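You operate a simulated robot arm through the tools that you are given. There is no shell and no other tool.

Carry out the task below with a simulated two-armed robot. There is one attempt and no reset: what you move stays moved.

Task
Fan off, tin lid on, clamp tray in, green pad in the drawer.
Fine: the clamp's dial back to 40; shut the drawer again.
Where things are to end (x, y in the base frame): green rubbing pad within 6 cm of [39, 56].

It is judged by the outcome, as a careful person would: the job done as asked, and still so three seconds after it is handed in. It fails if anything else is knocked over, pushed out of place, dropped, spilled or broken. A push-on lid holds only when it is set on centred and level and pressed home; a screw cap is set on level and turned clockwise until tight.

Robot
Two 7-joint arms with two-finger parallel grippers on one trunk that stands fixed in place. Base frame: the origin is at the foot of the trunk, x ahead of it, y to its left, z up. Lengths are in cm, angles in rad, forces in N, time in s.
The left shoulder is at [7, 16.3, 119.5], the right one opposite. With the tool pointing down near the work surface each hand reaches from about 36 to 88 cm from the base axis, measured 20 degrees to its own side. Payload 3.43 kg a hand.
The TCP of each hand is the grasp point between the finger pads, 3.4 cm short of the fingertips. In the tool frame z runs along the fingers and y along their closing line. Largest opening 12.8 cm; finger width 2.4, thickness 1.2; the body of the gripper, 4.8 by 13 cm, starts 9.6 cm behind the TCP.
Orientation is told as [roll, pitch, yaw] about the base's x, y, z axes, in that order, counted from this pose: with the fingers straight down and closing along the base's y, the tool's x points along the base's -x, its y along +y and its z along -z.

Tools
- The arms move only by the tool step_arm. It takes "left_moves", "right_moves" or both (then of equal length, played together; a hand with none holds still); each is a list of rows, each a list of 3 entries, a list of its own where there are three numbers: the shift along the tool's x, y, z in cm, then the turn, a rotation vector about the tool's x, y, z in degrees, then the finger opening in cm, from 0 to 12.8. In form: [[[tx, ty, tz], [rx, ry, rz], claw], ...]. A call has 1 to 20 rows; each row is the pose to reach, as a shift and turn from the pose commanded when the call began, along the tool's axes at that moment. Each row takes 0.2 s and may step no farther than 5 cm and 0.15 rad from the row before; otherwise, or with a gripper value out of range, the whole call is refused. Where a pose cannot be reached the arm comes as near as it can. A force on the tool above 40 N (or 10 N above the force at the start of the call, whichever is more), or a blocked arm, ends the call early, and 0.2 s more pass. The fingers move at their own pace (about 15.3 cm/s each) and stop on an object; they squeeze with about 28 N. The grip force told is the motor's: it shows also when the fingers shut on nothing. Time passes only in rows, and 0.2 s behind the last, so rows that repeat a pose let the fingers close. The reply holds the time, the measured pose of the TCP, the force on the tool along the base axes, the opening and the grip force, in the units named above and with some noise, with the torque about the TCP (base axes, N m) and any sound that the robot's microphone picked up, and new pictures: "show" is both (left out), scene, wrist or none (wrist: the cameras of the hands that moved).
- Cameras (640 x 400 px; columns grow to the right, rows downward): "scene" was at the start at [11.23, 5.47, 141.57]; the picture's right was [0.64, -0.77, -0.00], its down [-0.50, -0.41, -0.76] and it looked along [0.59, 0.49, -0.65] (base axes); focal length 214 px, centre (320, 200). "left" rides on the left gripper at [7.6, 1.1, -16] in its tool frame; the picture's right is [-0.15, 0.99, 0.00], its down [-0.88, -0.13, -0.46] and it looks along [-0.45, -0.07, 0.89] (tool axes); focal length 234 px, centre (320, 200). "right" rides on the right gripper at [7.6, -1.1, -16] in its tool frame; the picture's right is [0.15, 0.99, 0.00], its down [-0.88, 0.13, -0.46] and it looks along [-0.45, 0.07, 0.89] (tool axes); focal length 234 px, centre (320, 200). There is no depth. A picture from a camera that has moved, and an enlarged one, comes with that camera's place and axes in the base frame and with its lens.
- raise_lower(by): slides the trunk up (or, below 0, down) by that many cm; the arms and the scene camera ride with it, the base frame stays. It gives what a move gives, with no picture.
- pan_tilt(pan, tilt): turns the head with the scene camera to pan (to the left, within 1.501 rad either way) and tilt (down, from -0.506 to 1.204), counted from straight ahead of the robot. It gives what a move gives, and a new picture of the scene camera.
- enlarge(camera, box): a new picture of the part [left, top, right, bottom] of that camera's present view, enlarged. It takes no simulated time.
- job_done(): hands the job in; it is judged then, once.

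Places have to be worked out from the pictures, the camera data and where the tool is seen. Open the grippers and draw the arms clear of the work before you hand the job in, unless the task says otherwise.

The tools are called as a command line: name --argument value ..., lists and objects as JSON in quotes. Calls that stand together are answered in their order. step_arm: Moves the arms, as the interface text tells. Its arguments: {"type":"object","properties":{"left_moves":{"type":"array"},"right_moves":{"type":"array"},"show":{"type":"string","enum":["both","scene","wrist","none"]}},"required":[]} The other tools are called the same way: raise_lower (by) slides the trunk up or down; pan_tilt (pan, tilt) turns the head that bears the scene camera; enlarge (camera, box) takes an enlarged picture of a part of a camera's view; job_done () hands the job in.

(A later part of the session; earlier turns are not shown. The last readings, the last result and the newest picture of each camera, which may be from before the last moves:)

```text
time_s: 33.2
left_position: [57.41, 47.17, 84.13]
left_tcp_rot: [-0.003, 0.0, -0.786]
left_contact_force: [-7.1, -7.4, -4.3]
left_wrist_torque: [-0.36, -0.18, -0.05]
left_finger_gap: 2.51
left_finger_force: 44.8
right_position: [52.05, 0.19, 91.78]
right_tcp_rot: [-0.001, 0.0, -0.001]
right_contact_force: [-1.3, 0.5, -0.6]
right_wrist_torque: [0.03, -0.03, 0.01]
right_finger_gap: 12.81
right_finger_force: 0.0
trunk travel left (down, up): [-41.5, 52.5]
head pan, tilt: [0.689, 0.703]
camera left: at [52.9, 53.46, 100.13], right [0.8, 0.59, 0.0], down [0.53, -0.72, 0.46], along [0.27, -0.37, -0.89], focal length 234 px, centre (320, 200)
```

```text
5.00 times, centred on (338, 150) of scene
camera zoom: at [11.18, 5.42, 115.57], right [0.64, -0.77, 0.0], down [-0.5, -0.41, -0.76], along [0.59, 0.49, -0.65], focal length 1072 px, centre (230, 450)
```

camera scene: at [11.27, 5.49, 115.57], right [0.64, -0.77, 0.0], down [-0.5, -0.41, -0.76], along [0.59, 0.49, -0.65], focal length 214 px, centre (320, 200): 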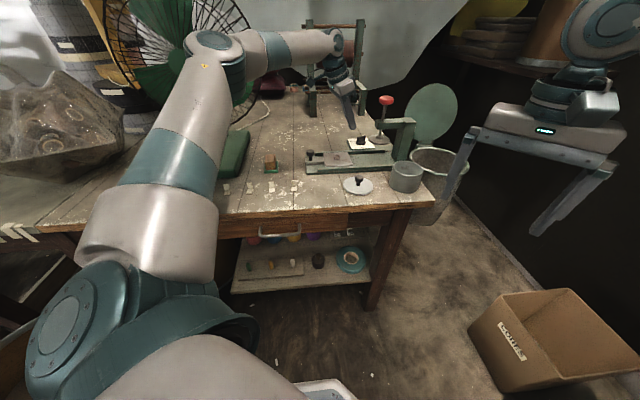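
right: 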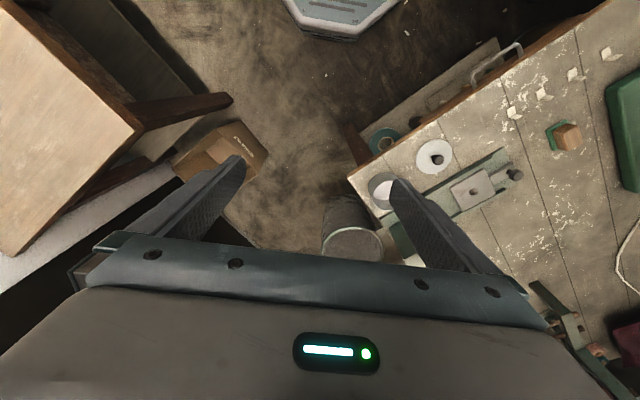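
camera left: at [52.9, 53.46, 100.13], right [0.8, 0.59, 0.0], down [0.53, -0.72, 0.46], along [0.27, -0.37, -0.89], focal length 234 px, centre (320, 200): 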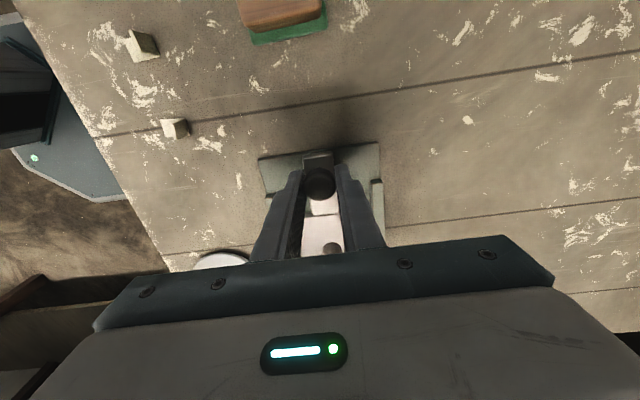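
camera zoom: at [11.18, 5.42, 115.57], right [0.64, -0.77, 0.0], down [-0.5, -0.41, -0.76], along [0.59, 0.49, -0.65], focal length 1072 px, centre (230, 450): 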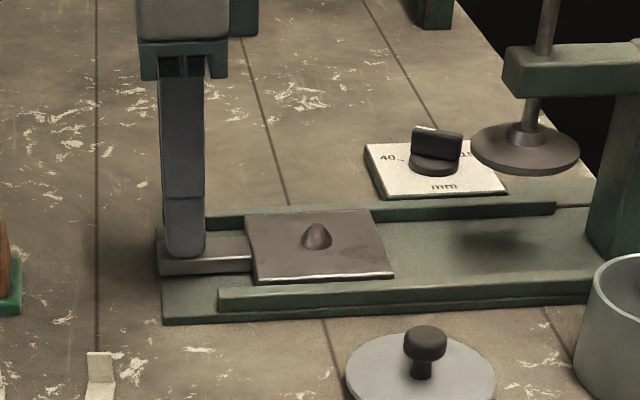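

The knob is held. I slide it along the track (+e direction, toward under the press), 10 cm first.

step_arm --left_moves '[[[-1.0, -0.15, 0], [0, 0, 0], 1], [[-2.5, -0.2, 0], [0, 0, 0], 1], [[-4, -0.2, 0], [0, 0, 0], 1], [[-5.5, -0.2, 0], [0, 0, 0], 1], [[-7, -0.2, 0], [0, 0, 0], 1], [[-8.5, -0.2, 0], [0, 0, 0], 1], [[-10, -0.2, 0], [0, 0, 0], 1]]' --show "wrist"

enlarge --camera "scene" --box '[290, 100, 418, 190]'

```text
time_s: 34.8
left_position: [64.68, 39.96, 84.15]
left_tcp_rot: [0.001, 0.001, -0.785]
left_contact_force: [8.2, 7.3, -6.6]
left_wrist_torque: [0.55, 0.35, 0.13]
left_finger_gap: 2.53
left_finger_force: 44.8
right_position: [52.31, 0.28, 91.71]
right_tcp_rot: [-0.003, 0.002, 0.002]
right_contact_force: [0.6, 0.1, 1.2]
right_wrist_torque: [-0.01, 0.0, -0.02]
right_finger_gap: 12.8
right_finger_force: 0.0
trunk travel left (down, up): [-41.5, 52.5]
head pan, tilt: [0.689, 0.703]
camera left: at [60.09, 46.23, 100.13], right [0.8, 0.6, 0.0], down [0.53, -0.71, 0.46], along [0.27, -0.37, -0.89], focal length 234 px, centre (320, 200)
```

left: 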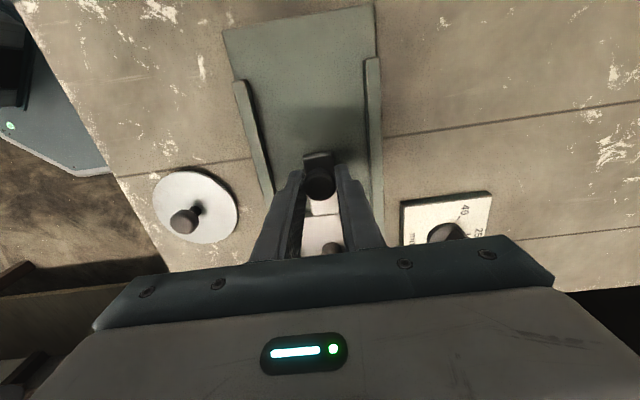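

```text
4.44 times, centred on (354, 145) of scene
camera zoom: at [11.42, 5.55, 115.54], right [0.64, -0.77, 0.0], down [-0.5, -0.41, -0.76], along [0.59, 0.49, -0.65], focal length 953 px, centre (169, 444)
```

zoom: 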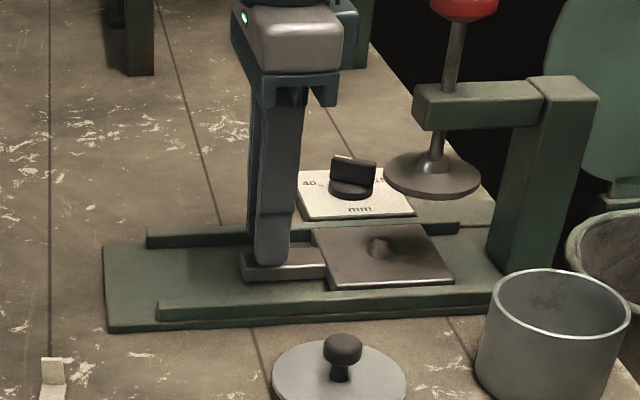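

Sliding well; the boss on the tray needs ~2–3 cm more to come under the spindle. I continue in small steps, watching the force for the end stop.

step_arm --left_moves '[[[-0.7, 0.12, 0], [0, 0, 0], 1], [[-1.4, 0.12, 0], [0, 0, 0], 1], [[-2.0, 0.12, 0], [0, 0, 0], 1]]' --show "none"

enlarge --camera "scene" --box '[300, 100, 428, 180]'

```text
time_s: 35.6
left_position: [65.93, 38.75, 84.32]
left_tcp_rot: [-0.002, 0.0, -0.786]
left_contact_force: [6.3, 4.2, -8.1]
left_wrist_torque: [-0.02, -0.25, 0.05]
left_finger_gap: 2.5
left_finger_force: 45.0
right_position: [52.2, 0.38, 91.65]
right_tcp_rot: [0.0, 0.0, 0.0]
right_contact_force: [-0.6, -0.6, -0.3]
right_wrist_torque: [0.03, -0.04, -0.03]
right_finger_gap: 12.81
right_finger_force: 0.0
trunk travel left (down, up): [-41.5, 52.5]
head pan, tilt: [0.689, 0.703]
```

```text
5.00 times, centred on (364, 140) of scene
camera zoom: at [11.38, 5.54, 115.54], right [0.64, -0.77, 0.0], down [-0.5, -0.41, -0.76], along [0.59, 0.49, -0.65], focal length 1072 px, centre (100, 500)
```

zoom: 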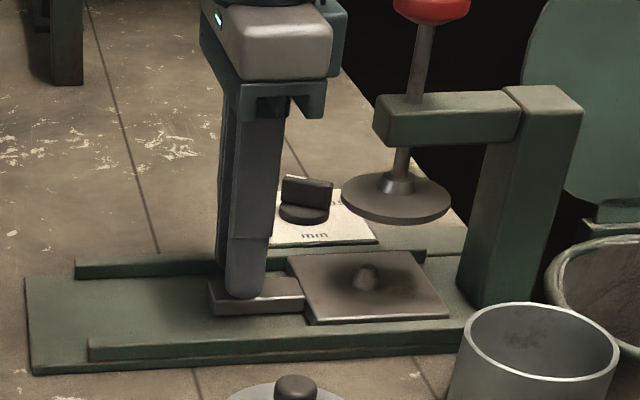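

About 1 cm more seems to remain before the tray meets its stop at the column. I push on in 0.4 cm steps.

step_arm --left_moves '[[[-0.4, 0.1, 0], [0, 0, 0], 1], [[-0.8, 0.1, 0], [0, 0, 0], 1], [[-1.2, 0.1, 0], [0, 0, 0], 1]]' --show "none"

enlarge --camera "scene" --box '[300, 100, 428, 180]'

```text
time_s: 36.4
left_position: [66.65, 38.05, 84.22]
left_tcp_rot: [-0.003, 0.002, -0.785]
left_contact_force: [-18.2, 4.3, -10.4]
left_wrist_torque: [-0.66, -0.47, -0.01]
left_finger_gap: 2.52
left_finger_force: 45.0
right_position: [52.11, 0.41, 91.7]
right_tcp_rot: [-0.003, 0.0, -0.001]
right_contact_force: [1.0, 0.1, 0.1]
right_wrist_torque: [-0.03, -0.03, 0.02]
right_finger_gap: 12.78
right_finger_force: 0.1
trunk travel left (down, up): [-41.5, 52.5]
head pan, tilt: [0.689, 0.703]
```

```text
5.00 times, centred on (364, 140) of scene
camera zoom: at [11.14, 5.58, 115.57], right [0.64, -0.77, 0.0], down [-0.5, -0.41, -0.76], along [0.59, 0.49, -0.65], focal length 1072 px, centre (100, 500)
```

zoom: 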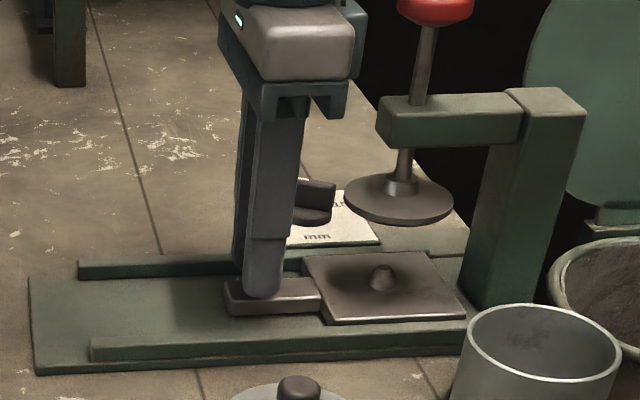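

Resistance has risen to ~16 N along the track. One more small push to confirm it is against its stop.

step_arm --left_moves '[[[-0.2, 0, 0], [0, 0, 0], 1], [[-0.4, 0, 0], [0, 0, 0], 1]]' --show "none"

enlarge --camera "scene" --box '[300, 100, 428, 180]'

```text
time_s: 37.0
left_position: [66.75, 37.83, 84.32]
left_tcp_rot: [-0.003, 0.004, -0.785]
left_contact_force: [-33.0, 18.9, -7.0]
left_wrist_torque: [0.35, 0.61, 0.01]
left_finger_gap: 2.58
left_finger_force: 44.9
right_position: [52.01, 0.49, 91.86]
right_tcp_rot: [-0.003, -0.005, -0.001]
right_contact_force: [-0.5, 0.4, 0.2]
right_wrist_torque: [-0.01, 0.02, 0.02]
right_finger_gap: 12.78
right_finger_force: 0.1
trunk travel left (down, up): [-41.5, 52.5]
head pan, tilt: [0.689, 0.703]
```

```text
5.00 times, centred on (364, 140) of scene
camera zoom: at [10.9, 5.78, 115.59], right [0.64, -0.77, 0.0], down [-0.5, -0.41, -0.76], along [0.59, 0.49, -0.65], focal length 1072 px, centre (100, 500)
```

zoom: 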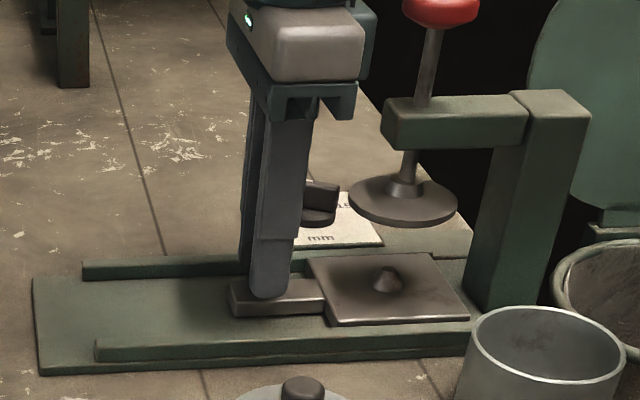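

The tray is against its stop (37 N, no further travel). I ease off, open and lift straight up.

step_arm --left_moves '[[[0.5, 0, 0], [0, 0, 0], 2.5], [[0.5, 0, 0], [0, 0, 0], 5], [[0.5, 0, -4], [0, 0, 0], 5], [[0.5, 0, -8], [0, 0, 0], 5], [[1.5, 0, -12], [0, 0, 0], 5]]' --show "both"

enlarge --camera "scene" --box '[300, 110, 428, 190]'

enlarge --camera "left" --box '[100, 100, 340, 260]'

```text
time_s: 38.2
left_position: [66.09, 38.7, 96.36]
left_tcp_rot: [0.003, 0.001, -0.787]
left_contact_force: [-0.3, -0.8, 0.4]
left_wrist_torque: [0.02, -0.03, 0.05]
left_finger_gap: 5.01
left_finger_force: 0.0
right_position: [52.01, 0.2, 91.83]
right_tcp_rot: [0.0, -0.002, 0.001]
right_contact_force: [-1.1, 0.1, -0.2]
right_wrist_torque: [0.0, -0.02, -0.01]
right_finger_gap: 12.82
right_finger_force: 0.1
trunk travel left (down, up): [-41.5, 52.5]
head pan, tilt: [0.689, 0.703]
camera scene: at [11.14, 5.43, 115.58], right [0.64, -0.77, 0.0], down [-0.5, -0.41, -0.76], along [0.59, 0.49, -0.65], focal length 214 px, centre (320, 200)
camera left: at [61.52, 45.01, 112.21], right [0.8, 0.59, 0.0], down [0.53, -0.72, 0.46], along [0.27, -0.37, -0.89], focal length 234 px, centre (320, 200)
```

scene: 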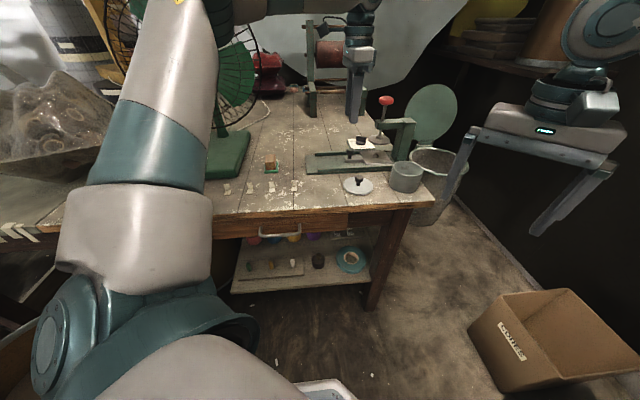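
left: 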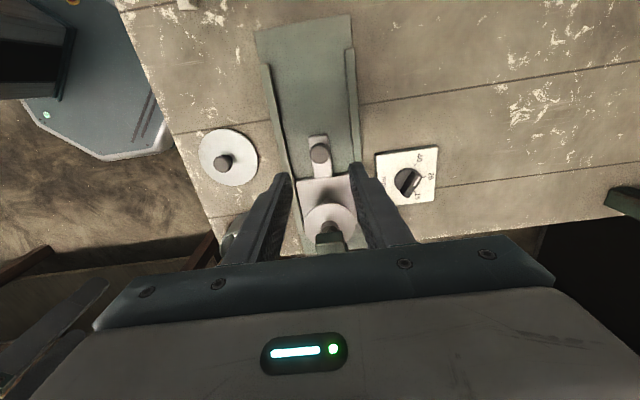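

```text
5.00 times, centred on (364, 150) of scene
camera zoom: at [11.14, 5.43, 115.58], right [0.64, -0.77, 0.0], down [-0.5, -0.41, -0.76], along [0.59, 0.49, -0.65], focal length 1072 px, centre (100, 450)
```

zoom: 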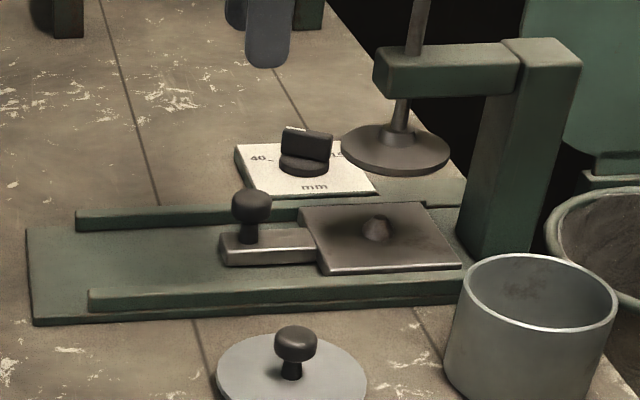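

```text
2.50 times, centred on (220, 180) of left
camera zoom: at [61.52, 45.01, 112.21], right [0.8, 0.59, 0.0], down [0.53, -0.72, 0.46], along [0.27, -0.37, -0.89], focal length 585 px, centre (570, 250)
```

zoom: 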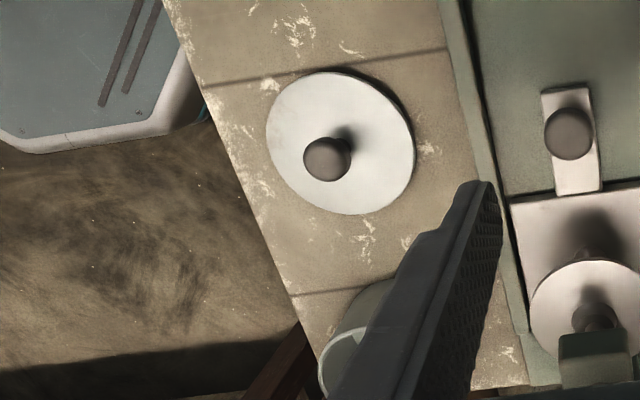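

Tray is in under the press, dial still at 40. Lid: centre (56.4, 28.4), its knob at (56.6, 28.6, 81.3); tin around (65.9, 19.2). I swing the left hand over the lid, turning to yaw +45° so the fingers close along the table edge.

step_arm --left_moves '[[[-0.04, -1.27, -0.2], [0, 0, -8.2], 5], [[-0.08, -2.55, -0.4], [0, 0, -16.4], 5], [[-0.12, -3.8, -0.6], [0, 0, -24.6], 5], [[-0.16, -5.1, -0.8], [0, 0, -32.8], 5], [[-0.2, -6.4, -1.0], [0, 0, -41], 5], [[-0.24, -7.6, -1.1], [0, 0, -49.2], 5], [[-0.28, -8.9, -1.2], [0, 0, -57.4], 5], [[-0.32, -10.2, -1.3], [0, 0, -65.6], 5], [[-0.36, -11.5, -1.4], [0, 0, -73.8], 5], [[-0.4, -12.7, -1.5], [0, 0, -82], 5], [[-0.44, -14.0, -1.6], [0, 0, -90], 5]]' --show "both"

enlarge --camera "left" --box '[140, 90, 460, 290]'

```text
time_s: 40.6
left_position: [56.5, 28.41, 97.91]
left_tcp_rot: [0.0, 0.0, 0.787]
left_contact_force: [1.1, -0.1, -0.6]
left_wrist_torque: [0.01, -0.05, -0.01]
left_finger_gap: 4.99
left_finger_force: 0.0
right_position: [52.11, 0.2, 91.81]
right_tcp_rot: [0.002, 0.0, 0.0]
right_contact_force: [0.1, 1.1, -0.6]
right_wrist_torque: [0.01, -0.01, 0.03]
right_finger_gap: 12.8
right_finger_force: 0.0
trunk travel left (down, up): [-41.5, 52.5]
head pan, tilt: [0.689, 0.703]
camera scene: at [11.2, 5.45, 115.58], right [0.64, -0.77, 0.0], down [-0.5, -0.41, -0.76], along [0.59, 0.49, -0.65], focal length 214 px, centre (320, 200)
camera left: at [50.27, 23.9, 113.82], right [-0.6, 0.8, 0.0], down [0.71, 0.53, 0.46], along [0.37, 0.27, -0.89], focal length 234 px, centre (320, 200)
```

scene: 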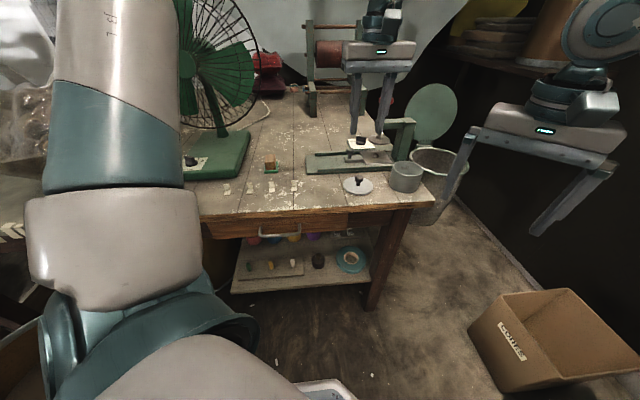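
left: 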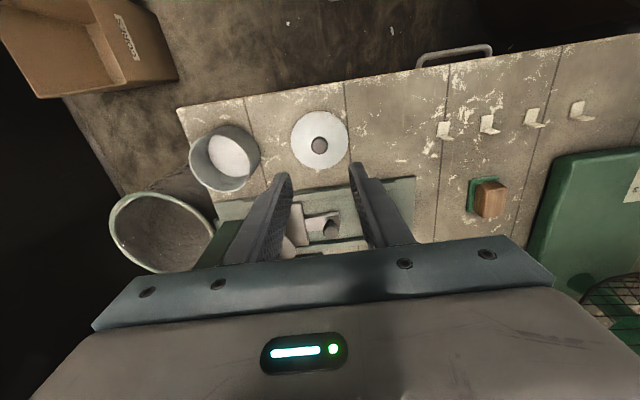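

```text
2.00 times, centred on (300, 190) of left
camera zoom: at [50.27, 23.9, 113.82], right [-0.6, 0.8, 0.0], down [0.71, 0.53, 0.46], along [0.37, 0.27, -0.89], focal length 468 px, centre (360, 220)
```

zoom: 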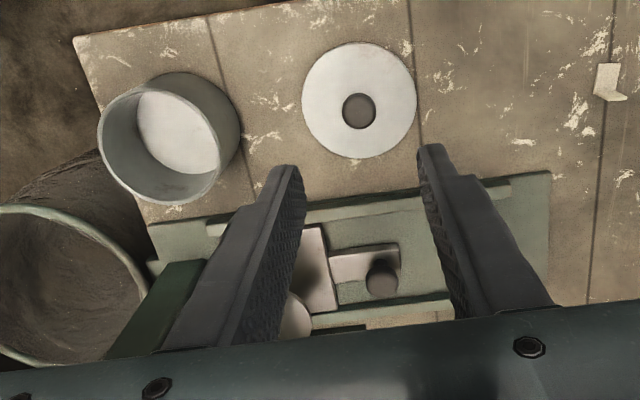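

Lid knob at (56.8, 28.5); tin rim centre at about (65.7, 19.0, 84.2), rim diameter ≈8.1, lid ≈8.8 cm. I lower on the knob and grip it.

step_arm --left_moves '[[[-0.1, -0.05, 4.5], [0, 0, 0], 5], [[-0.2, -0.1, 9], [0, 0, 0], 5], [[-0.28, -0.14, 12.5], [0, 0, 0], 5], [[-0.28, -0.14, 15.0], [0, 0, 0], 5], [[-0.28, -0.14, 15.0], [0, 0, 0], 1], [[-0.28, -0.14, 15.0], [0, 0, 0], 1]]' --show "wrist"

enlarge --camera "scene" --box '[310, 130, 438, 210]'

```text
time_s: 42.0
left_position: [56.78, 28.61, 83.02]
left_tcp_rot: [0.001, 0.002, 0.785]
left_contact_force: [0.3, 0.0, 0.4]
left_wrist_torque: [-0.01, -0.03, -0.01]
left_finger_gap: 2.17
left_finger_force: 28.2
right_position: [52.26, 0.34, 91.75]
right_tcp_rot: [0.0, 0.0, 0.0]
right_contact_force: [0.9, 0.0, 0.2]
right_wrist_torque: [0.01, -0.02, -0.02]
right_finger_gap: 12.81
right_finger_force: 0.1
trunk travel left (down, up): [-41.5, 52.5]
head pan, tilt: [0.689, 0.703]
camera left: at [50.7, 24.13, 98.89], right [-0.6, 0.8, 0.0], down [0.72, 0.53, 0.46], along [0.37, 0.27, -0.89], focal length 234 px, centre (320, 200)
```

left: 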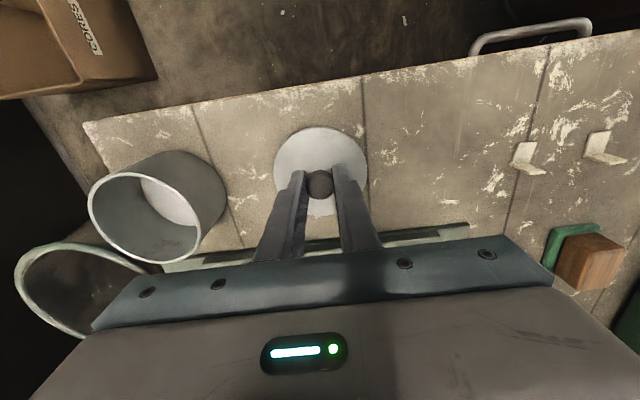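

```text
5.00 times, centred on (374, 170) of scene
camera zoom: at [11.24, 5.46, 115.57], right [0.64, -0.77, 0.0], down [-0.5, -0.41, -0.76], along [0.59, 0.49, -0.65], focal length 1072 px, centre (50, 350)
```

zoom: 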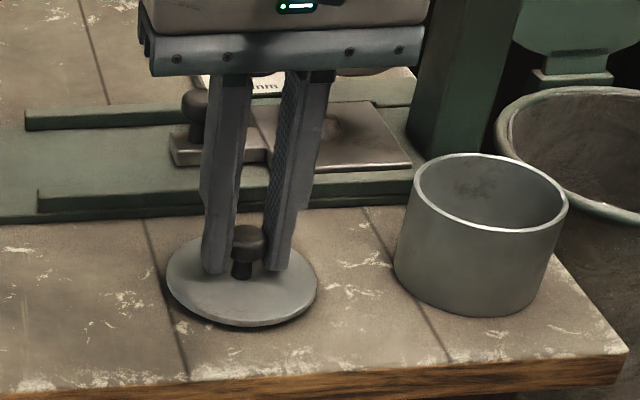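

The ball is centred under the TCP. I lift the lid 11 cm and carry it over the tin at (65.5, 19.05).

step_arm --left_moves '[[[0, 0, -3], [0, 0, 0], 1], [[0, 0, -7], [0, 0, 0], 1], [[0, 0, -11], [0, 0, 0], 1], [[0.15, -3.2, -11], [0, 0, 0], 1], [[0.3, -6.5, -11], [0, 0, 0], 1], [[0.45, -9.7, -11], [0, 0, 0], 1], [[0.59, -12.92, -11], [0, 0, 0], 1], [[0.59, -12.92, -11], [0, 0, 0], 1]]' --show "both"

enlarge --camera "scene" --box '[340, 110, 468, 190]'

enlarge --camera "left" --box '[220, 110, 420, 260]'

```text
time_s: 43.8
left_position: [63.78, 21.11, 94.1]
left_tcp_rot: [-0.001, 0.0, 0.786]
left_contact_force: [0.6, -0.6, -0.5]
left_wrist_torque: [0.04, 0.04, -0.03]
left_finger_gap: 2.16
left_finger_force: 27.7
left hand out of reach, approached as far as the arm can: row 7, 8
right_position: [52.18, 0.22, 91.82]
right_tcp_rot: [0.001, -0.001, -0.001]
right_contact_force: [-0.6, -1.1, -0.1]
right_wrist_torque: [-0.01, 0.04, -0.03]
right_finger_gap: 12.8
right_finger_force: 0.0
trunk travel left (down, up): [-41.5, 52.5]
head pan, tilt: [0.689, 0.703]
camera scene: at [11.3, 5.47, 115.56], right [0.64, -0.77, 0.0], down [-0.5, -0.41, -0.76], along [0.59, 0.49, -0.65], focal length 214 px, centre (320, 200)
camera left: at [57.67, 16.65, 109.96], right [-0.6, 0.8, 0.0], down [0.71, 0.53, 0.46], along [0.36, 0.27, -0.89], focal length 234 px, centre (320, 200)
```

scene: 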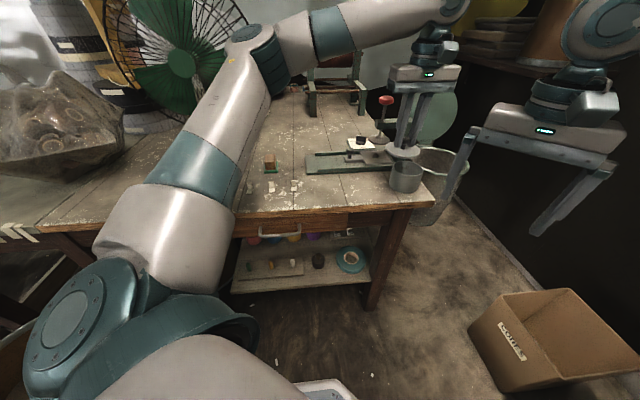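
left: 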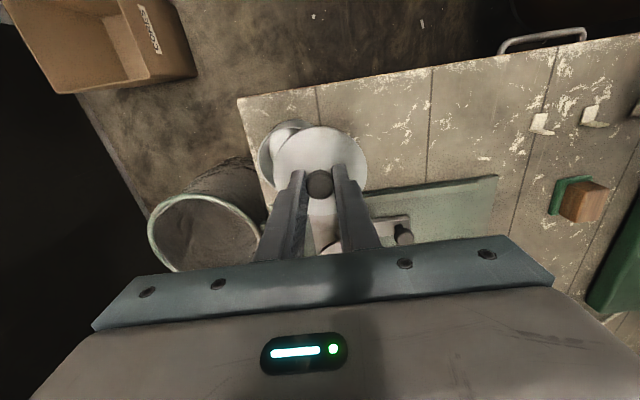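

```text
5.00 times, centred on (404, 150) of scene
camera zoom: at [11.3, 5.47, 115.56], right [0.64, -0.77, 0.0], down [-0.5, -0.41, -0.76], along [0.59, 0.49, -0.65], focal length 1072 px, centre (-100, 450)
```

zoom: 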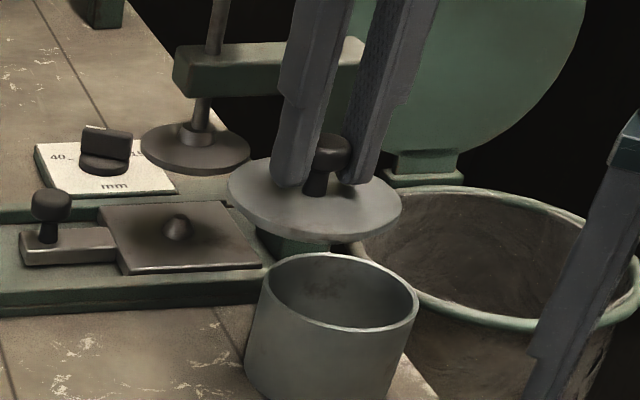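

```text
2.67 times, centred on (320, 185) of left
camera zoom: at [57.67, 16.65, 109.96], right [-0.6, 0.8, 0.0], down [0.71, 0.53, 0.46], along [0.36, 0.27, -0.89], focal length 624 px, centre (320, 240)
```

zoom: 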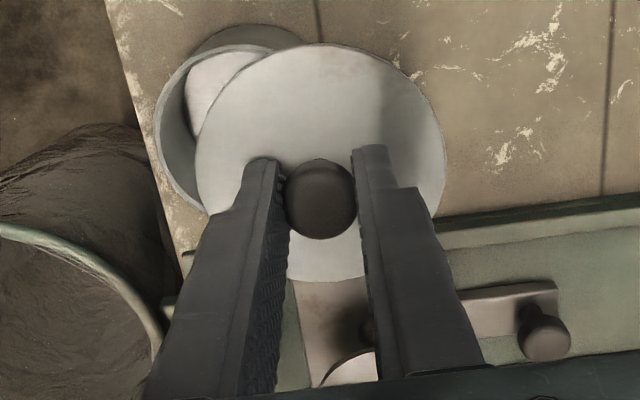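

At yaw 45° the wrist limits the reach here (stopped ~2.7 cm short), so I turn the hand back toward yaw 0 while completing the move; the lid is round.

step_arm --left_moves '[[[0, 0, 0], [0, 0, 7.5], 1], [[0, -0.2, 0], [0, 0, 15], 1], [[0.05, -0.7, 0], [0, 0, 22.5], 1], [[0.1, -1.3, 0], [0, 0, 30], 1], [[0.18, -2.0, 0], [0, 0, 37.5], 1], [[0.24, -2.67, 0], [0, 0, 45], 1], [[0.24, -2.67, 0], [0, 0, 45], 1]]' --show "both"

enlarge --camera "scene" --box '[340, 110, 468, 190]'

enlarge --camera "left" --box '[220, 110, 420, 260]'

```text
time_s: 45.4
left_position: [63.71, 21.1, 93.44]
left_tcp_rot: [-0.001, 0.001, 0.196]
left_contact_force: [0.6, -0.4, -0.9]
left_wrist_torque: [-0.01, 0.01, 0.01]
left_finger_gap: 2.16
left_finger_force: 28.4
left hand out of reach, approached as far as the arm can: row 3, 4, 5, 6, 7
right_position: [52.12, 0.27, 91.83]
right_tcp_rot: [0.001, -0.001, 0.0]
right_contact_force: [0.0, -0.1, 0.4]
right_wrist_torque: [0.0, 0.0, 0.0]
right_finger_gap: 12.81
right_finger_force: 0.1
trunk travel left (down, up): [-41.5, 52.5]
head pan, tilt: [0.689, 0.703]
camera scene: at [11.24, 5.46, 115.57], right [0.64, -0.77, 0.0], down [-0.5, -0.41, -0.76], along [0.59, 0.49, -0.65], focal length 214 px, centre (320, 200)
camera left: at [56.17, 20.82, 109.36], right [-0.05, 1.0, 0.0], down [0.89, 0.04, 0.46], along [0.46, 0.02, -0.89], focal length 234 px, centre (320, 200)
```

scene: 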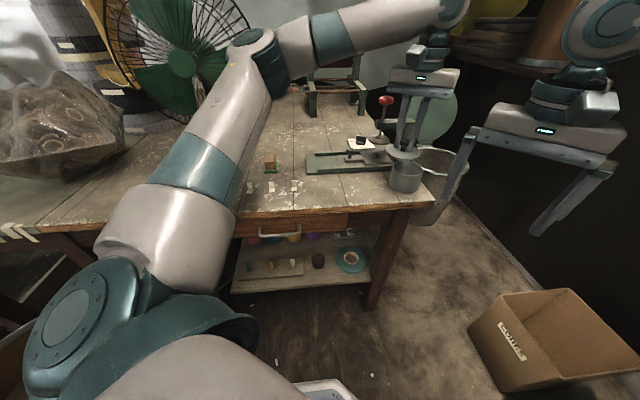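
left: 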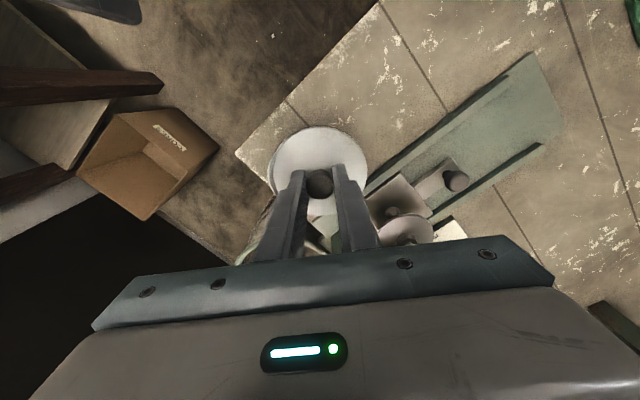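

```text
5.00 times, centred on (404, 150) of scene
camera zoom: at [11.24, 5.46, 115.57], right [0.64, -0.77, 0.0], down [-0.5, -0.41, -0.76], along [0.59, 0.49, -0.65], focal length 1072 px, centre (-100, 450)
```

zoom: 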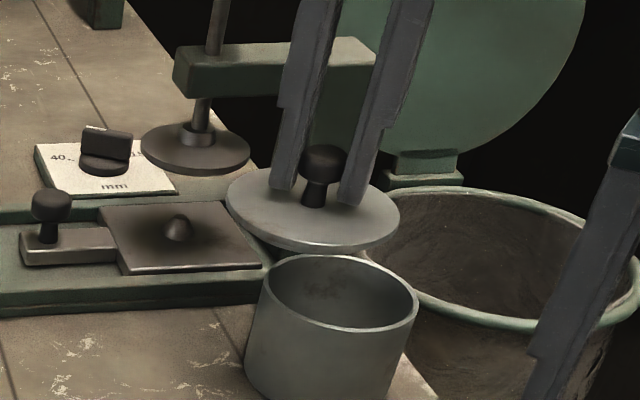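

```text
2.67 times, centred on (320, 185) of left
camera zoom: at [56.17, 20.82, 109.36], right [-0.05, 1.0, 0.0], down [0.89, 0.04, 0.46], along [0.46, 0.02, -0.89], focal length 624 px, centre (320, 240)
```

zoom: 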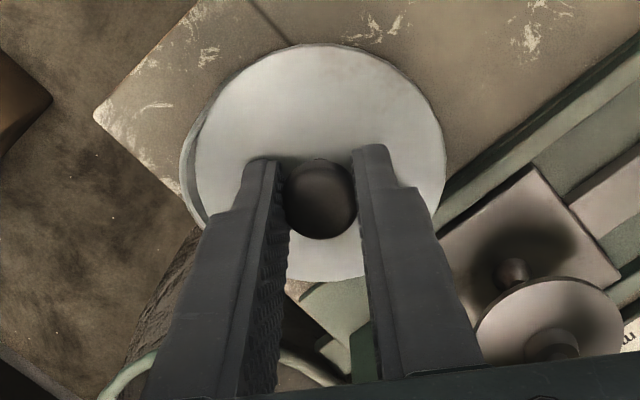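

The stop is not the yaw: with the trunk this low the arm runs into a joint limit here. I raise the trunk by 18 cm (lid held) and try again from a higher shoulder.

raise_lower --by 18

step_arm --left_moves '[[[-0.5, -0.6, 3], [0, 0, 3], 1], [[-1.0, -1.2, 6.5], [0, 0, 6], 1], [[-1.37, -1.9, 10], [0, 0, 9], 1], [[-1.37, -2.3, 14], [0, 0, 11], 1]]' --show "both"

```text
time_s: 47.4
left_position: [63.89, 21.19, 111.35]
left_tcp_rot: [0.001, -0.001, 0.194]
left_contact_force: [0.2, -0.5, -0.2]
left_wrist_torque: [0.01, 0.01, -0.05]
left_finger_gap: 2.2
left_finger_force: 28.6
right_position: [52.07, 0.37, 109.66]
right_tcp_rot: [0.0, 0.0, 0.0]
right_contact_force: [0.2, -0.1, -0.3]
right_wrist_torque: [-0.02, -0.02, 0.01]
right_finger_gap: 12.79
right_finger_force: 0.1
trunk travel left (down, up): [-59.5, 34.5]
head pan, tilt: [0.689, 0.703]
```

```text
time_s: 48.4
left_position: [64.79, 20.41, 97.48]
left_tcp_rot: [-0.003, -0.001, 0.004]
left_contact_force: [0.2, -0.9, -0.4]
left_wrist_torque: [-0.02, 0.0, -0.03]
left_finger_gap: 2.19
left_finger_force: 27.4
left hand out of reach, approached as far as the arm can: row 3, 4
right_position: [52.27, 0.24, 109.66]
right_tcp_rot: [-0.002, 0.0, 0.001]
right_contact_force: [-0.2, -0.5, 0.0]
right_wrist_torque: [0.0, -0.01, 0.01]
right_finger_gap: 12.8
right_finger_force: 0.1
trunk travel left (down, up): [-59.5, 34.5]
head pan, tilt: [0.689, 0.703]
camera scene: at [11.33, 5.5, 133.56], right [0.64, -0.77, 0.0], down [-0.5, -0.41, -0.76], along [0.59, 0.49, -0.65], focal length 214 px, centre (320, 200)
camera left: at [57.19, 21.6, 113.4], right [0.14, 0.99, 0.0], down [0.88, -0.13, 0.46], along [0.45, -0.07, -0.89], focal length 234 px, centre (320, 200)
```

scene: 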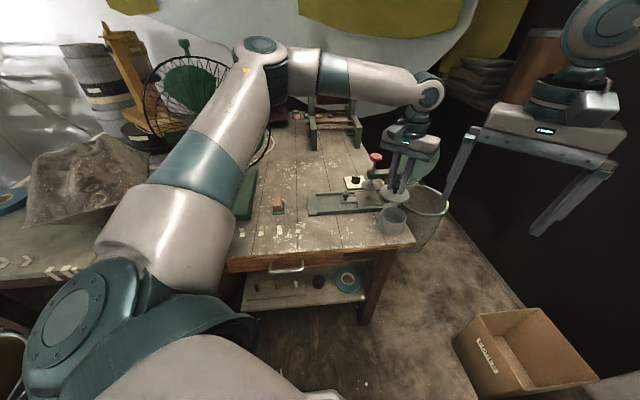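
left: 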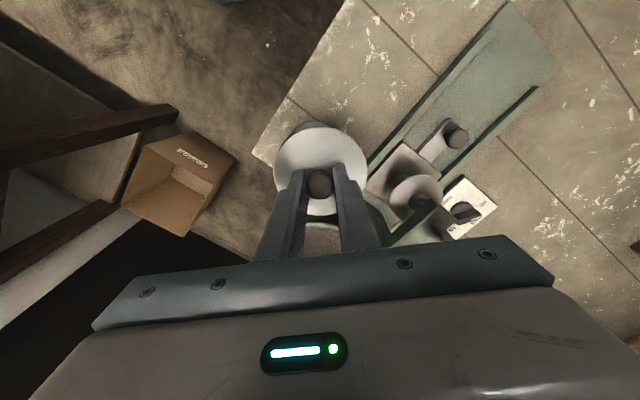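

Still ~1.6 cm short, but a higher shoulder helped. I raise the trunk another 14 cm and go for the tin's axis again, staying above the rim.

raise_lower --by 14

step_arm --left_moves '[[[-0.2, -0.3, 4.5], [0, 0, 0], 1], [[-0.4, -0.8, 9], [0, 0, 0], 1], [[-0.7, -1.36, 13.5], [0, 0, 0], 1], [[-0.7, -1.36, 16.0], [0, 0, 0], 1], [[-0.7, -1.36, 16.0], [0, 0, 0], 1]]' --show "both"

```text
time_s: 50.0
left_position: [64.74, 20.3, 111.59]
left_tcp_rot: [-0.004, -0.004, 0.005]
left_contact_force: [-0.2, 0.5, -0.2]
left_wrist_torque: [0.01, 0.01, 0.0]
left_finger_gap: 2.18
left_finger_force: 28.0
right_position: [52.09, 0.31, 123.67]
right_tcp_rot: [0.0, -0.001, 0.001]
right_contact_force: [-0.3, 0.0, 0.3]
right_wrist_torque: [-0.02, 0.02, 0.03]
right_finger_gap: 12.8
right_finger_force: 0.1
trunk travel left (down, up): [-73.5, 20.5]
head pan, tilt: [0.689, 0.703]
```

```text
time_s: 51.2
left_position: [61.89, 23.09, 98.66]
left_tcp_rot: [-0.004, -0.002, 0.004]
left_contact_force: [-0.8, 0.5, -0.6]
left_wrist_torque: [0.01, 0.0, 0.02]
left_finger_gap: 2.17
left_finger_force: 27.7
left hand out of reach, approached as far as the arm can: row 1, 2, 3, 4, 5
right_position: [52.2, 0.22, 123.75]
right_tcp_rot: [-0.001, 0.0, 0.0]
right_contact_force: [0.6, 0.1, 0.9]
right_wrist_torque: [-0.01, 0.0, -0.02]
right_finger_gap: 12.82
right_finger_force: 0.2
trunk travel left (down, up): [-73.5, 20.5]
head pan, tilt: [0.689, 0.703]
camera scene: at [11.24, 5.45, 147.57], right [0.64, -0.77, 0.0], down [-0.5, -0.41, -0.76], along [0.59, 0.49, -0.65], focal length 214 px, centre (320, 200)
camera left: at [54.25, 24.38, 114.66], right [0.14, 0.99, 0.0], down [0.88, -0.13, 0.46], along [0.45, -0.07, -0.89], focal length 234 px, centre (320, 200)
```

scene: 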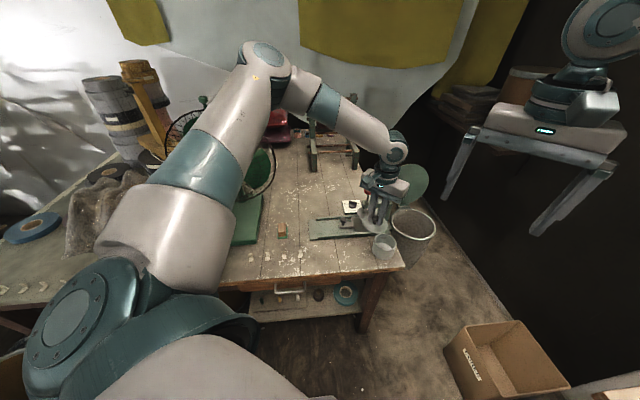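
left: 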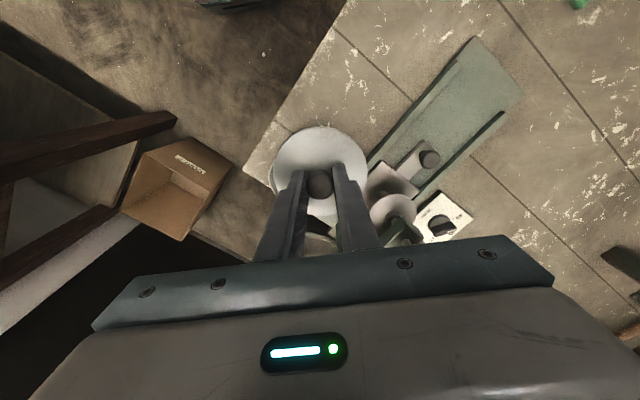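

The left arm runs into a joint limit just short of the tin with a vertical tool. I'll set the lid back at its old spot, regrip its knob with the hand leaning (lid still level), which shifts the reach by several cm. First move back and lower the trunk.

step_arm --left_moves '[[[2, 2, -3], [0, 0, 0], 1], [[4, 4, -5], [0, 0, 0], 1], [[5, 5.4, -6], [0, 0, 0], 1]]' --show "none"

raise_lower --by -15

```text
time_s: 52.0
left_position: [56.88, 28.3, 104.73]
left_tcp_rot: [-0.003, -0.004, 0.003]
left_contact_force: [0.6, -0.7, 0.5]
left_wrist_torque: [0.03, 0.04, 0.04]
left_finger_gap: 2.18
left_finger_force: 28.4
right_position: [52.13, 0.29, 123.76]
right_tcp_rot: [-0.001, -0.001, 0.0]
right_contact_force: [0.7, -0.1, -0.4]
right_wrist_torque: [-0.01, 0.0, 0.01]
right_finger_gap: 12.82
right_finger_force: 0.0
trunk travel left (down, up): [-73.5, 20.5]
head pan, tilt: [0.689, 0.703]
```

```text
time_s: 53.8
left_position: [56.91, 28.18, 89.58]
left_tcp_rot: [-0.003, -0.004, 0.002]
left_contact_force: [0.6, -0.1, -0.3]
left_wrist_torque: [0.03, 0.02, 0.02]
left_finger_gap: 2.15
left_finger_force: 28.3
right_position: [52.13, 0.26, 108.78]
right_tcp_rot: [0.0, -0.002, 0.001]
right_contact_force: [0.3, 1.1, -0.7]
right_wrist_torque: [0.01, -0.03, 0.03]
right_finger_gap: 12.83
right_finger_force: 0.0
trunk travel left (down, up): [-58.5, 35.5]
head pan, tilt: [0.689, 0.703]
```

step_arm --left_moves '[[[0, 0, 3], [0, 0, 0], 1], [[0, 0, 5.5], [0, 0, 0], 1], [[0, 0, 6.4], [0, 0, 0], 1], [[0, 0, 6.6], [0, 0, 0], 1]]' --show "scene"

enlarge --camera "scene" --box '[310, 170, 438, 250]'

```text
time_s: 54.8
left_position: [57.01, 28.4, 83.08]
left_tcp_rot: [-0.003, -0.003, 0.004]
left_contact_force: [0.8, -0.2, 0.0]
left_wrist_torque: [-0.01, 0.0, -0.05]
left_finger_gap: 2.17
left_finger_force: 27.9
right_position: [52.06, 0.24, 108.67]
right_tcp_rot: [0.001, 0.0, 0.0]
right_contact_force: [-0.4, 0.0, -0.2]
right_wrist_torque: [-0.01, -0.01, -0.01]
right_finger_gap: 12.78
right_finger_force: 0.1
trunk travel left (down, up): [-58.5, 35.5]
head pan, tilt: [0.689, 0.703]
camera scene: at [11.24, 5.46, 132.57], right [0.64, -0.77, 0.0], down [-0.5, -0.41, -0.76], along [0.59, 0.49, -0.65], focal length 214 px, centre (320, 200)
```

scene: 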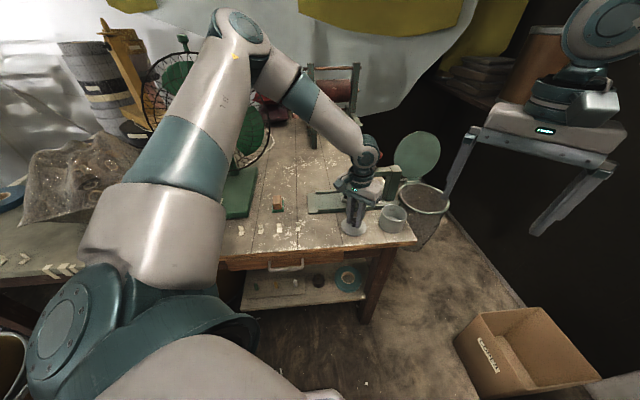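

```text
5.00 times, centred on (374, 210) of scene
camera zoom: at [11.24, 5.46, 132.57], right [0.64, -0.77, 0.0], down [-0.5, -0.41, -0.76], along [0.59, 0.49, -0.65], focal length 1072 px, centre (50, 150)
```

zoom: 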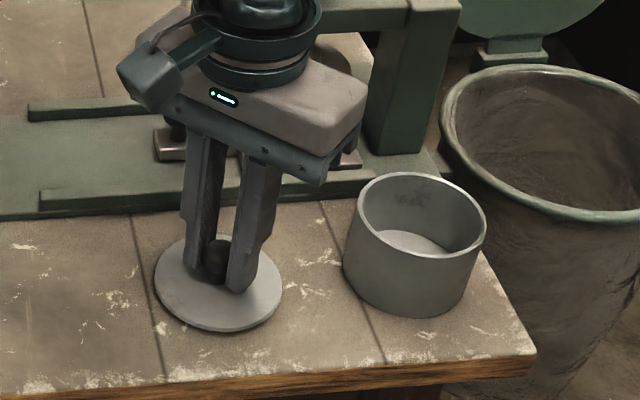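

The lid rests on the table again. I release, lift and re-orient the hand to yaw −45°.

step_arm --left_moves '[[[0, 0, 0.1], [0, 0, 0], 3], [[0, 0, 0.1], [0, 0, 0], 5], [[0, 0, -4], [0, 0, 0], 5], [[0, 0, -8], [0, 0, 7.5], 5], [[0, 0, -11], [0, 0, 15], 5], [[0, 0, -11], [0, 0, 22.5], 5], [[0, 0, -11], [0, 0, 30], 5], [[0, 0, -11], [0, 0, 37.5], 5], [[0, 0, -11], [0, 0, 45], 5]]' --show "wrist"

```text
time_s: 56.8
left_position: [56.85, 28.4, 94.0]
left_tcp_rot: [0.001, -0.004, -0.784]
left_contact_force: [-0.2, 0.1, -0.1]
left_wrist_torque: [-0.03, -0.03, 0.04]
left_finger_gap: 5.01
left_finger_force: 0.0
right_position: [52.29, 0.28, 108.85]
right_tcp_rot: [0.0, -0.001, -0.002]
right_contact_force: [-0.1, -0.5, 0.5]
right_wrist_torque: [0.01, 0.02, 0.03]
right_finger_gap: 12.8
right_finger_force: 0.0
trunk travel left (down, up): [-58.5, 35.5]
head pan, tilt: [0.689, 0.703]
camera left: at [52.27, 34.67, 109.9], right [0.8, 0.6, 0.0], down [0.53, -0.71, 0.46], along [0.27, -0.37, -0.89], focal length 234 px, centre (320, 200)
```

left: 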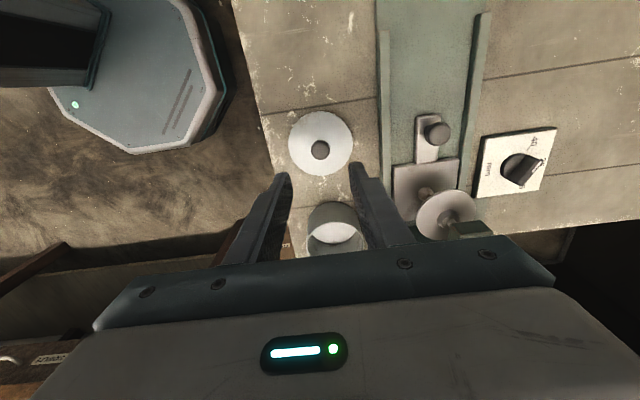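

Before regripping the lid I test, empty-handed, that the leaned hand reaches above the tin.

step_arm --left_moves '[[[-3, -0.1, -2], [0, -5, 0], 5], [[-6, -0.2, -4], [0, -10, 0], 5], [[-9, -0.3, -4], [0, -15, 0], 5], [[-12.1, -0.46, -4], [0, -20, 0], 5]]' --show "both"

```text
time_s: 57.8
left_position: [65.21, 19.45, 98.15]
left_tcp_rot: [0.002, -0.355, -0.781]
left_contact_force: [0.0, -0.3, 0.3]
left_wrist_torque: [0.0, 0.01, -0.01]
left_finger_gap: 4.99
left_finger_force: 0.1
right_position: [52.19, 0.1, 108.69]
right_tcp_rot: [0.0, 0.001, 0.0]
right_contact_force: [0.0, -0.5, 0.0]
right_wrist_torque: [0.01, 0.0, 0.01]
right_finger_gap: 12.8
right_finger_force: 0.0
trunk travel left (down, up): [-58.5, 35.5]
head pan, tilt: [0.689, 0.703]
camera scene: at [11.28, 5.41, 132.57], right [0.64, -0.77, 0.0], down [-0.5, -0.41, -0.76], along [0.59, 0.49, -0.65], focal length 214 px, centre (320, 200)
camera left: at [57.02, 29.19, 110.47], right [0.79, 0.61, 0.05], down [0.38, -0.56, 0.73], along [0.47, -0.56, -0.68], focal length 234 px, centre (320, 200)
```

scene: 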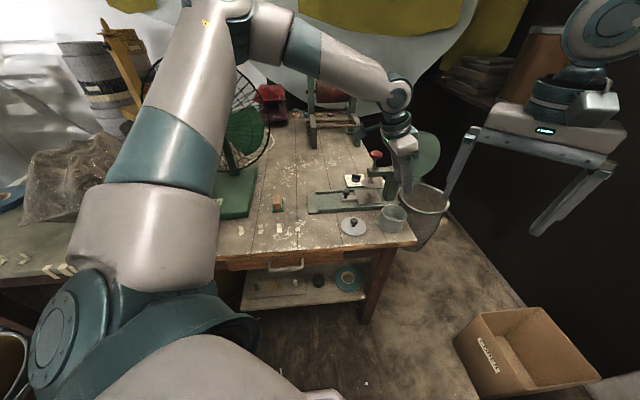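
left: 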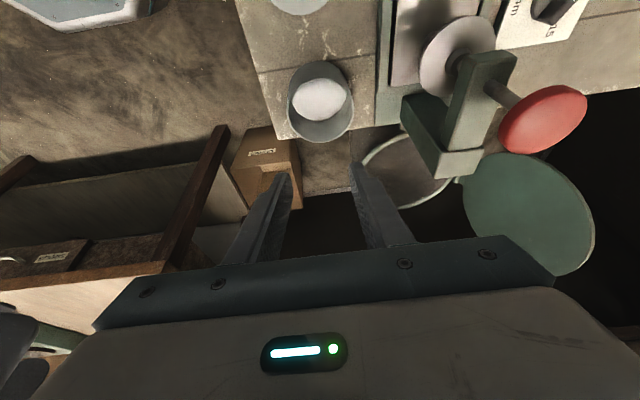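

Reachable. I take a closer look at the tin from here to check its centre.

enlarge --camera "left" --box '[256, 50, 384, 150]'

enlarge --camera "scene" --box '[330, 180, 426, 240]'

```text
4.00 times, centred on (320, 100) of left
camera zoom: at [57.02, 29.19, 110.47], right [0.79, 0.61, 0.05], down [0.38, -0.56, 0.73], along [0.47, -0.56, -0.68], focal length 937 px, centre (320, 600)
```

zoom: 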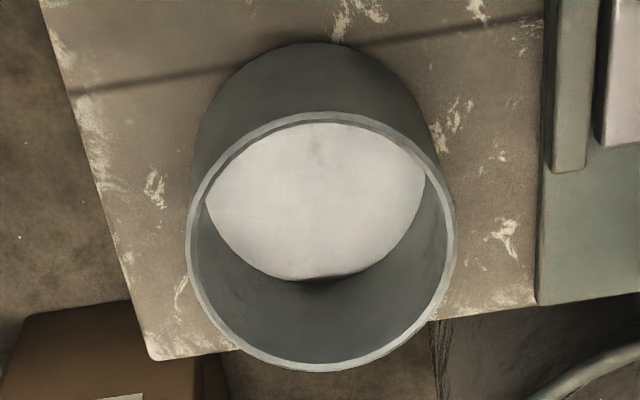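

```text
6.67 times, centred on (378, 210) of scene
camera zoom: at [11.28, 5.41, 132.57], right [0.64, -0.77, 0.0], down [-0.5, -0.41, -0.76], along [0.59, 0.49, -0.65], focal length 1430 px, centre (-67, 133)
```

zoom: 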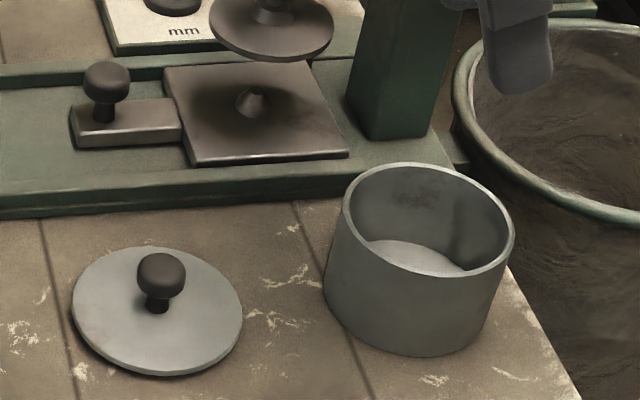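

Combining all views the tin's rim centre is (66.0, 19.1, 83.8). I go back to the lid with the leaned hand and stop 6 cm short of its knob.

step_arm --left_moves '[[[4.3, 0.15, 1], [0, 0, 0], 5], [[8.6, 0.3, 2], [0, 0, 0], 5], [[12.9, 0.45, 3], [0, 0, 0], 5], [[17.2, 0.6, 3.94], [0, 0, 0], 5]]' --show "wrist"

enlarge --camera "left" --box '[256, 90, 384, 170]'

enlarge --camera "scene" --box '[310, 170, 406, 230]'

```text
time_s: 58.8
left_position: [54.97, 30.61, 88.56]
left_tcp_rot: [0.0, -0.356, -0.783]
left_contact_force: [0.0, 0.4, 0.0]
left_wrist_torque: [-0.06, -0.02, -0.02]
left_finger_gap: 5.0
left_finger_force: 0.2
right_position: [52.19, 0.43, 108.76]
right_tcp_rot: [-0.003, -0.002, 0.0]
right_contact_force: [-0.3, 0.7, 0.8]
right_wrist_torque: [-0.02, 0.03, -0.02]
right_finger_gap: 12.8
right_finger_force: 0.1
trunk travel left (down, up): [-58.5, 35.5]
head pan, tilt: [0.689, 0.703]
camera left: at [46.83, 40.41, 100.85], right [0.79, 0.61, 0.05], down [0.38, -0.56, 0.73], along [0.47, -0.56, -0.68], focal length 234 px, centre (320, 200)
```

left: 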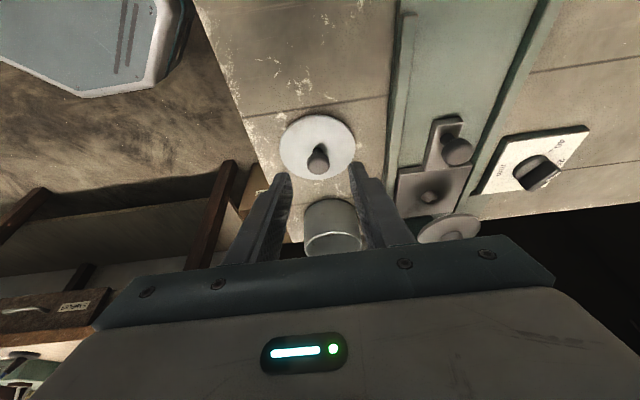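

```text
5.00 times, centred on (320, 130) of left
camera zoom: at [46.83, 40.41, 100.85], right [0.79, 0.61, 0.05], down [0.38, -0.56, 0.73], along [0.47, -0.56, -0.68], focal length 1171 px, centre (320, 550)
```

zoom: 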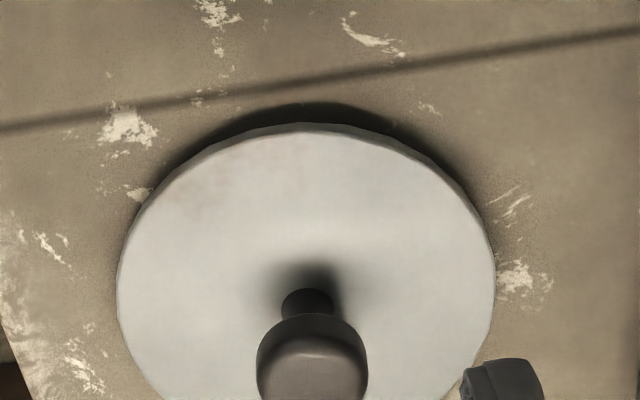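

```text
6.67 times, centred on (358, 200) of scene
camera zoom: at [11.15, 5.63, 132.58], right [0.64, -0.77, 0.0], down [-0.5, -0.41, -0.76], along [0.59, 0.48, -0.65], focal length 1430 px, centre (67, 200)
```

zoom: 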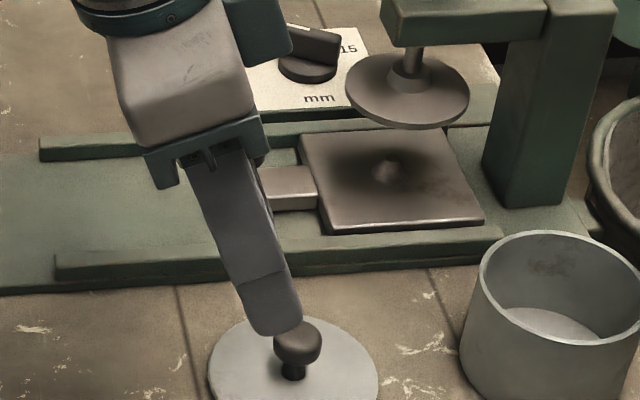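

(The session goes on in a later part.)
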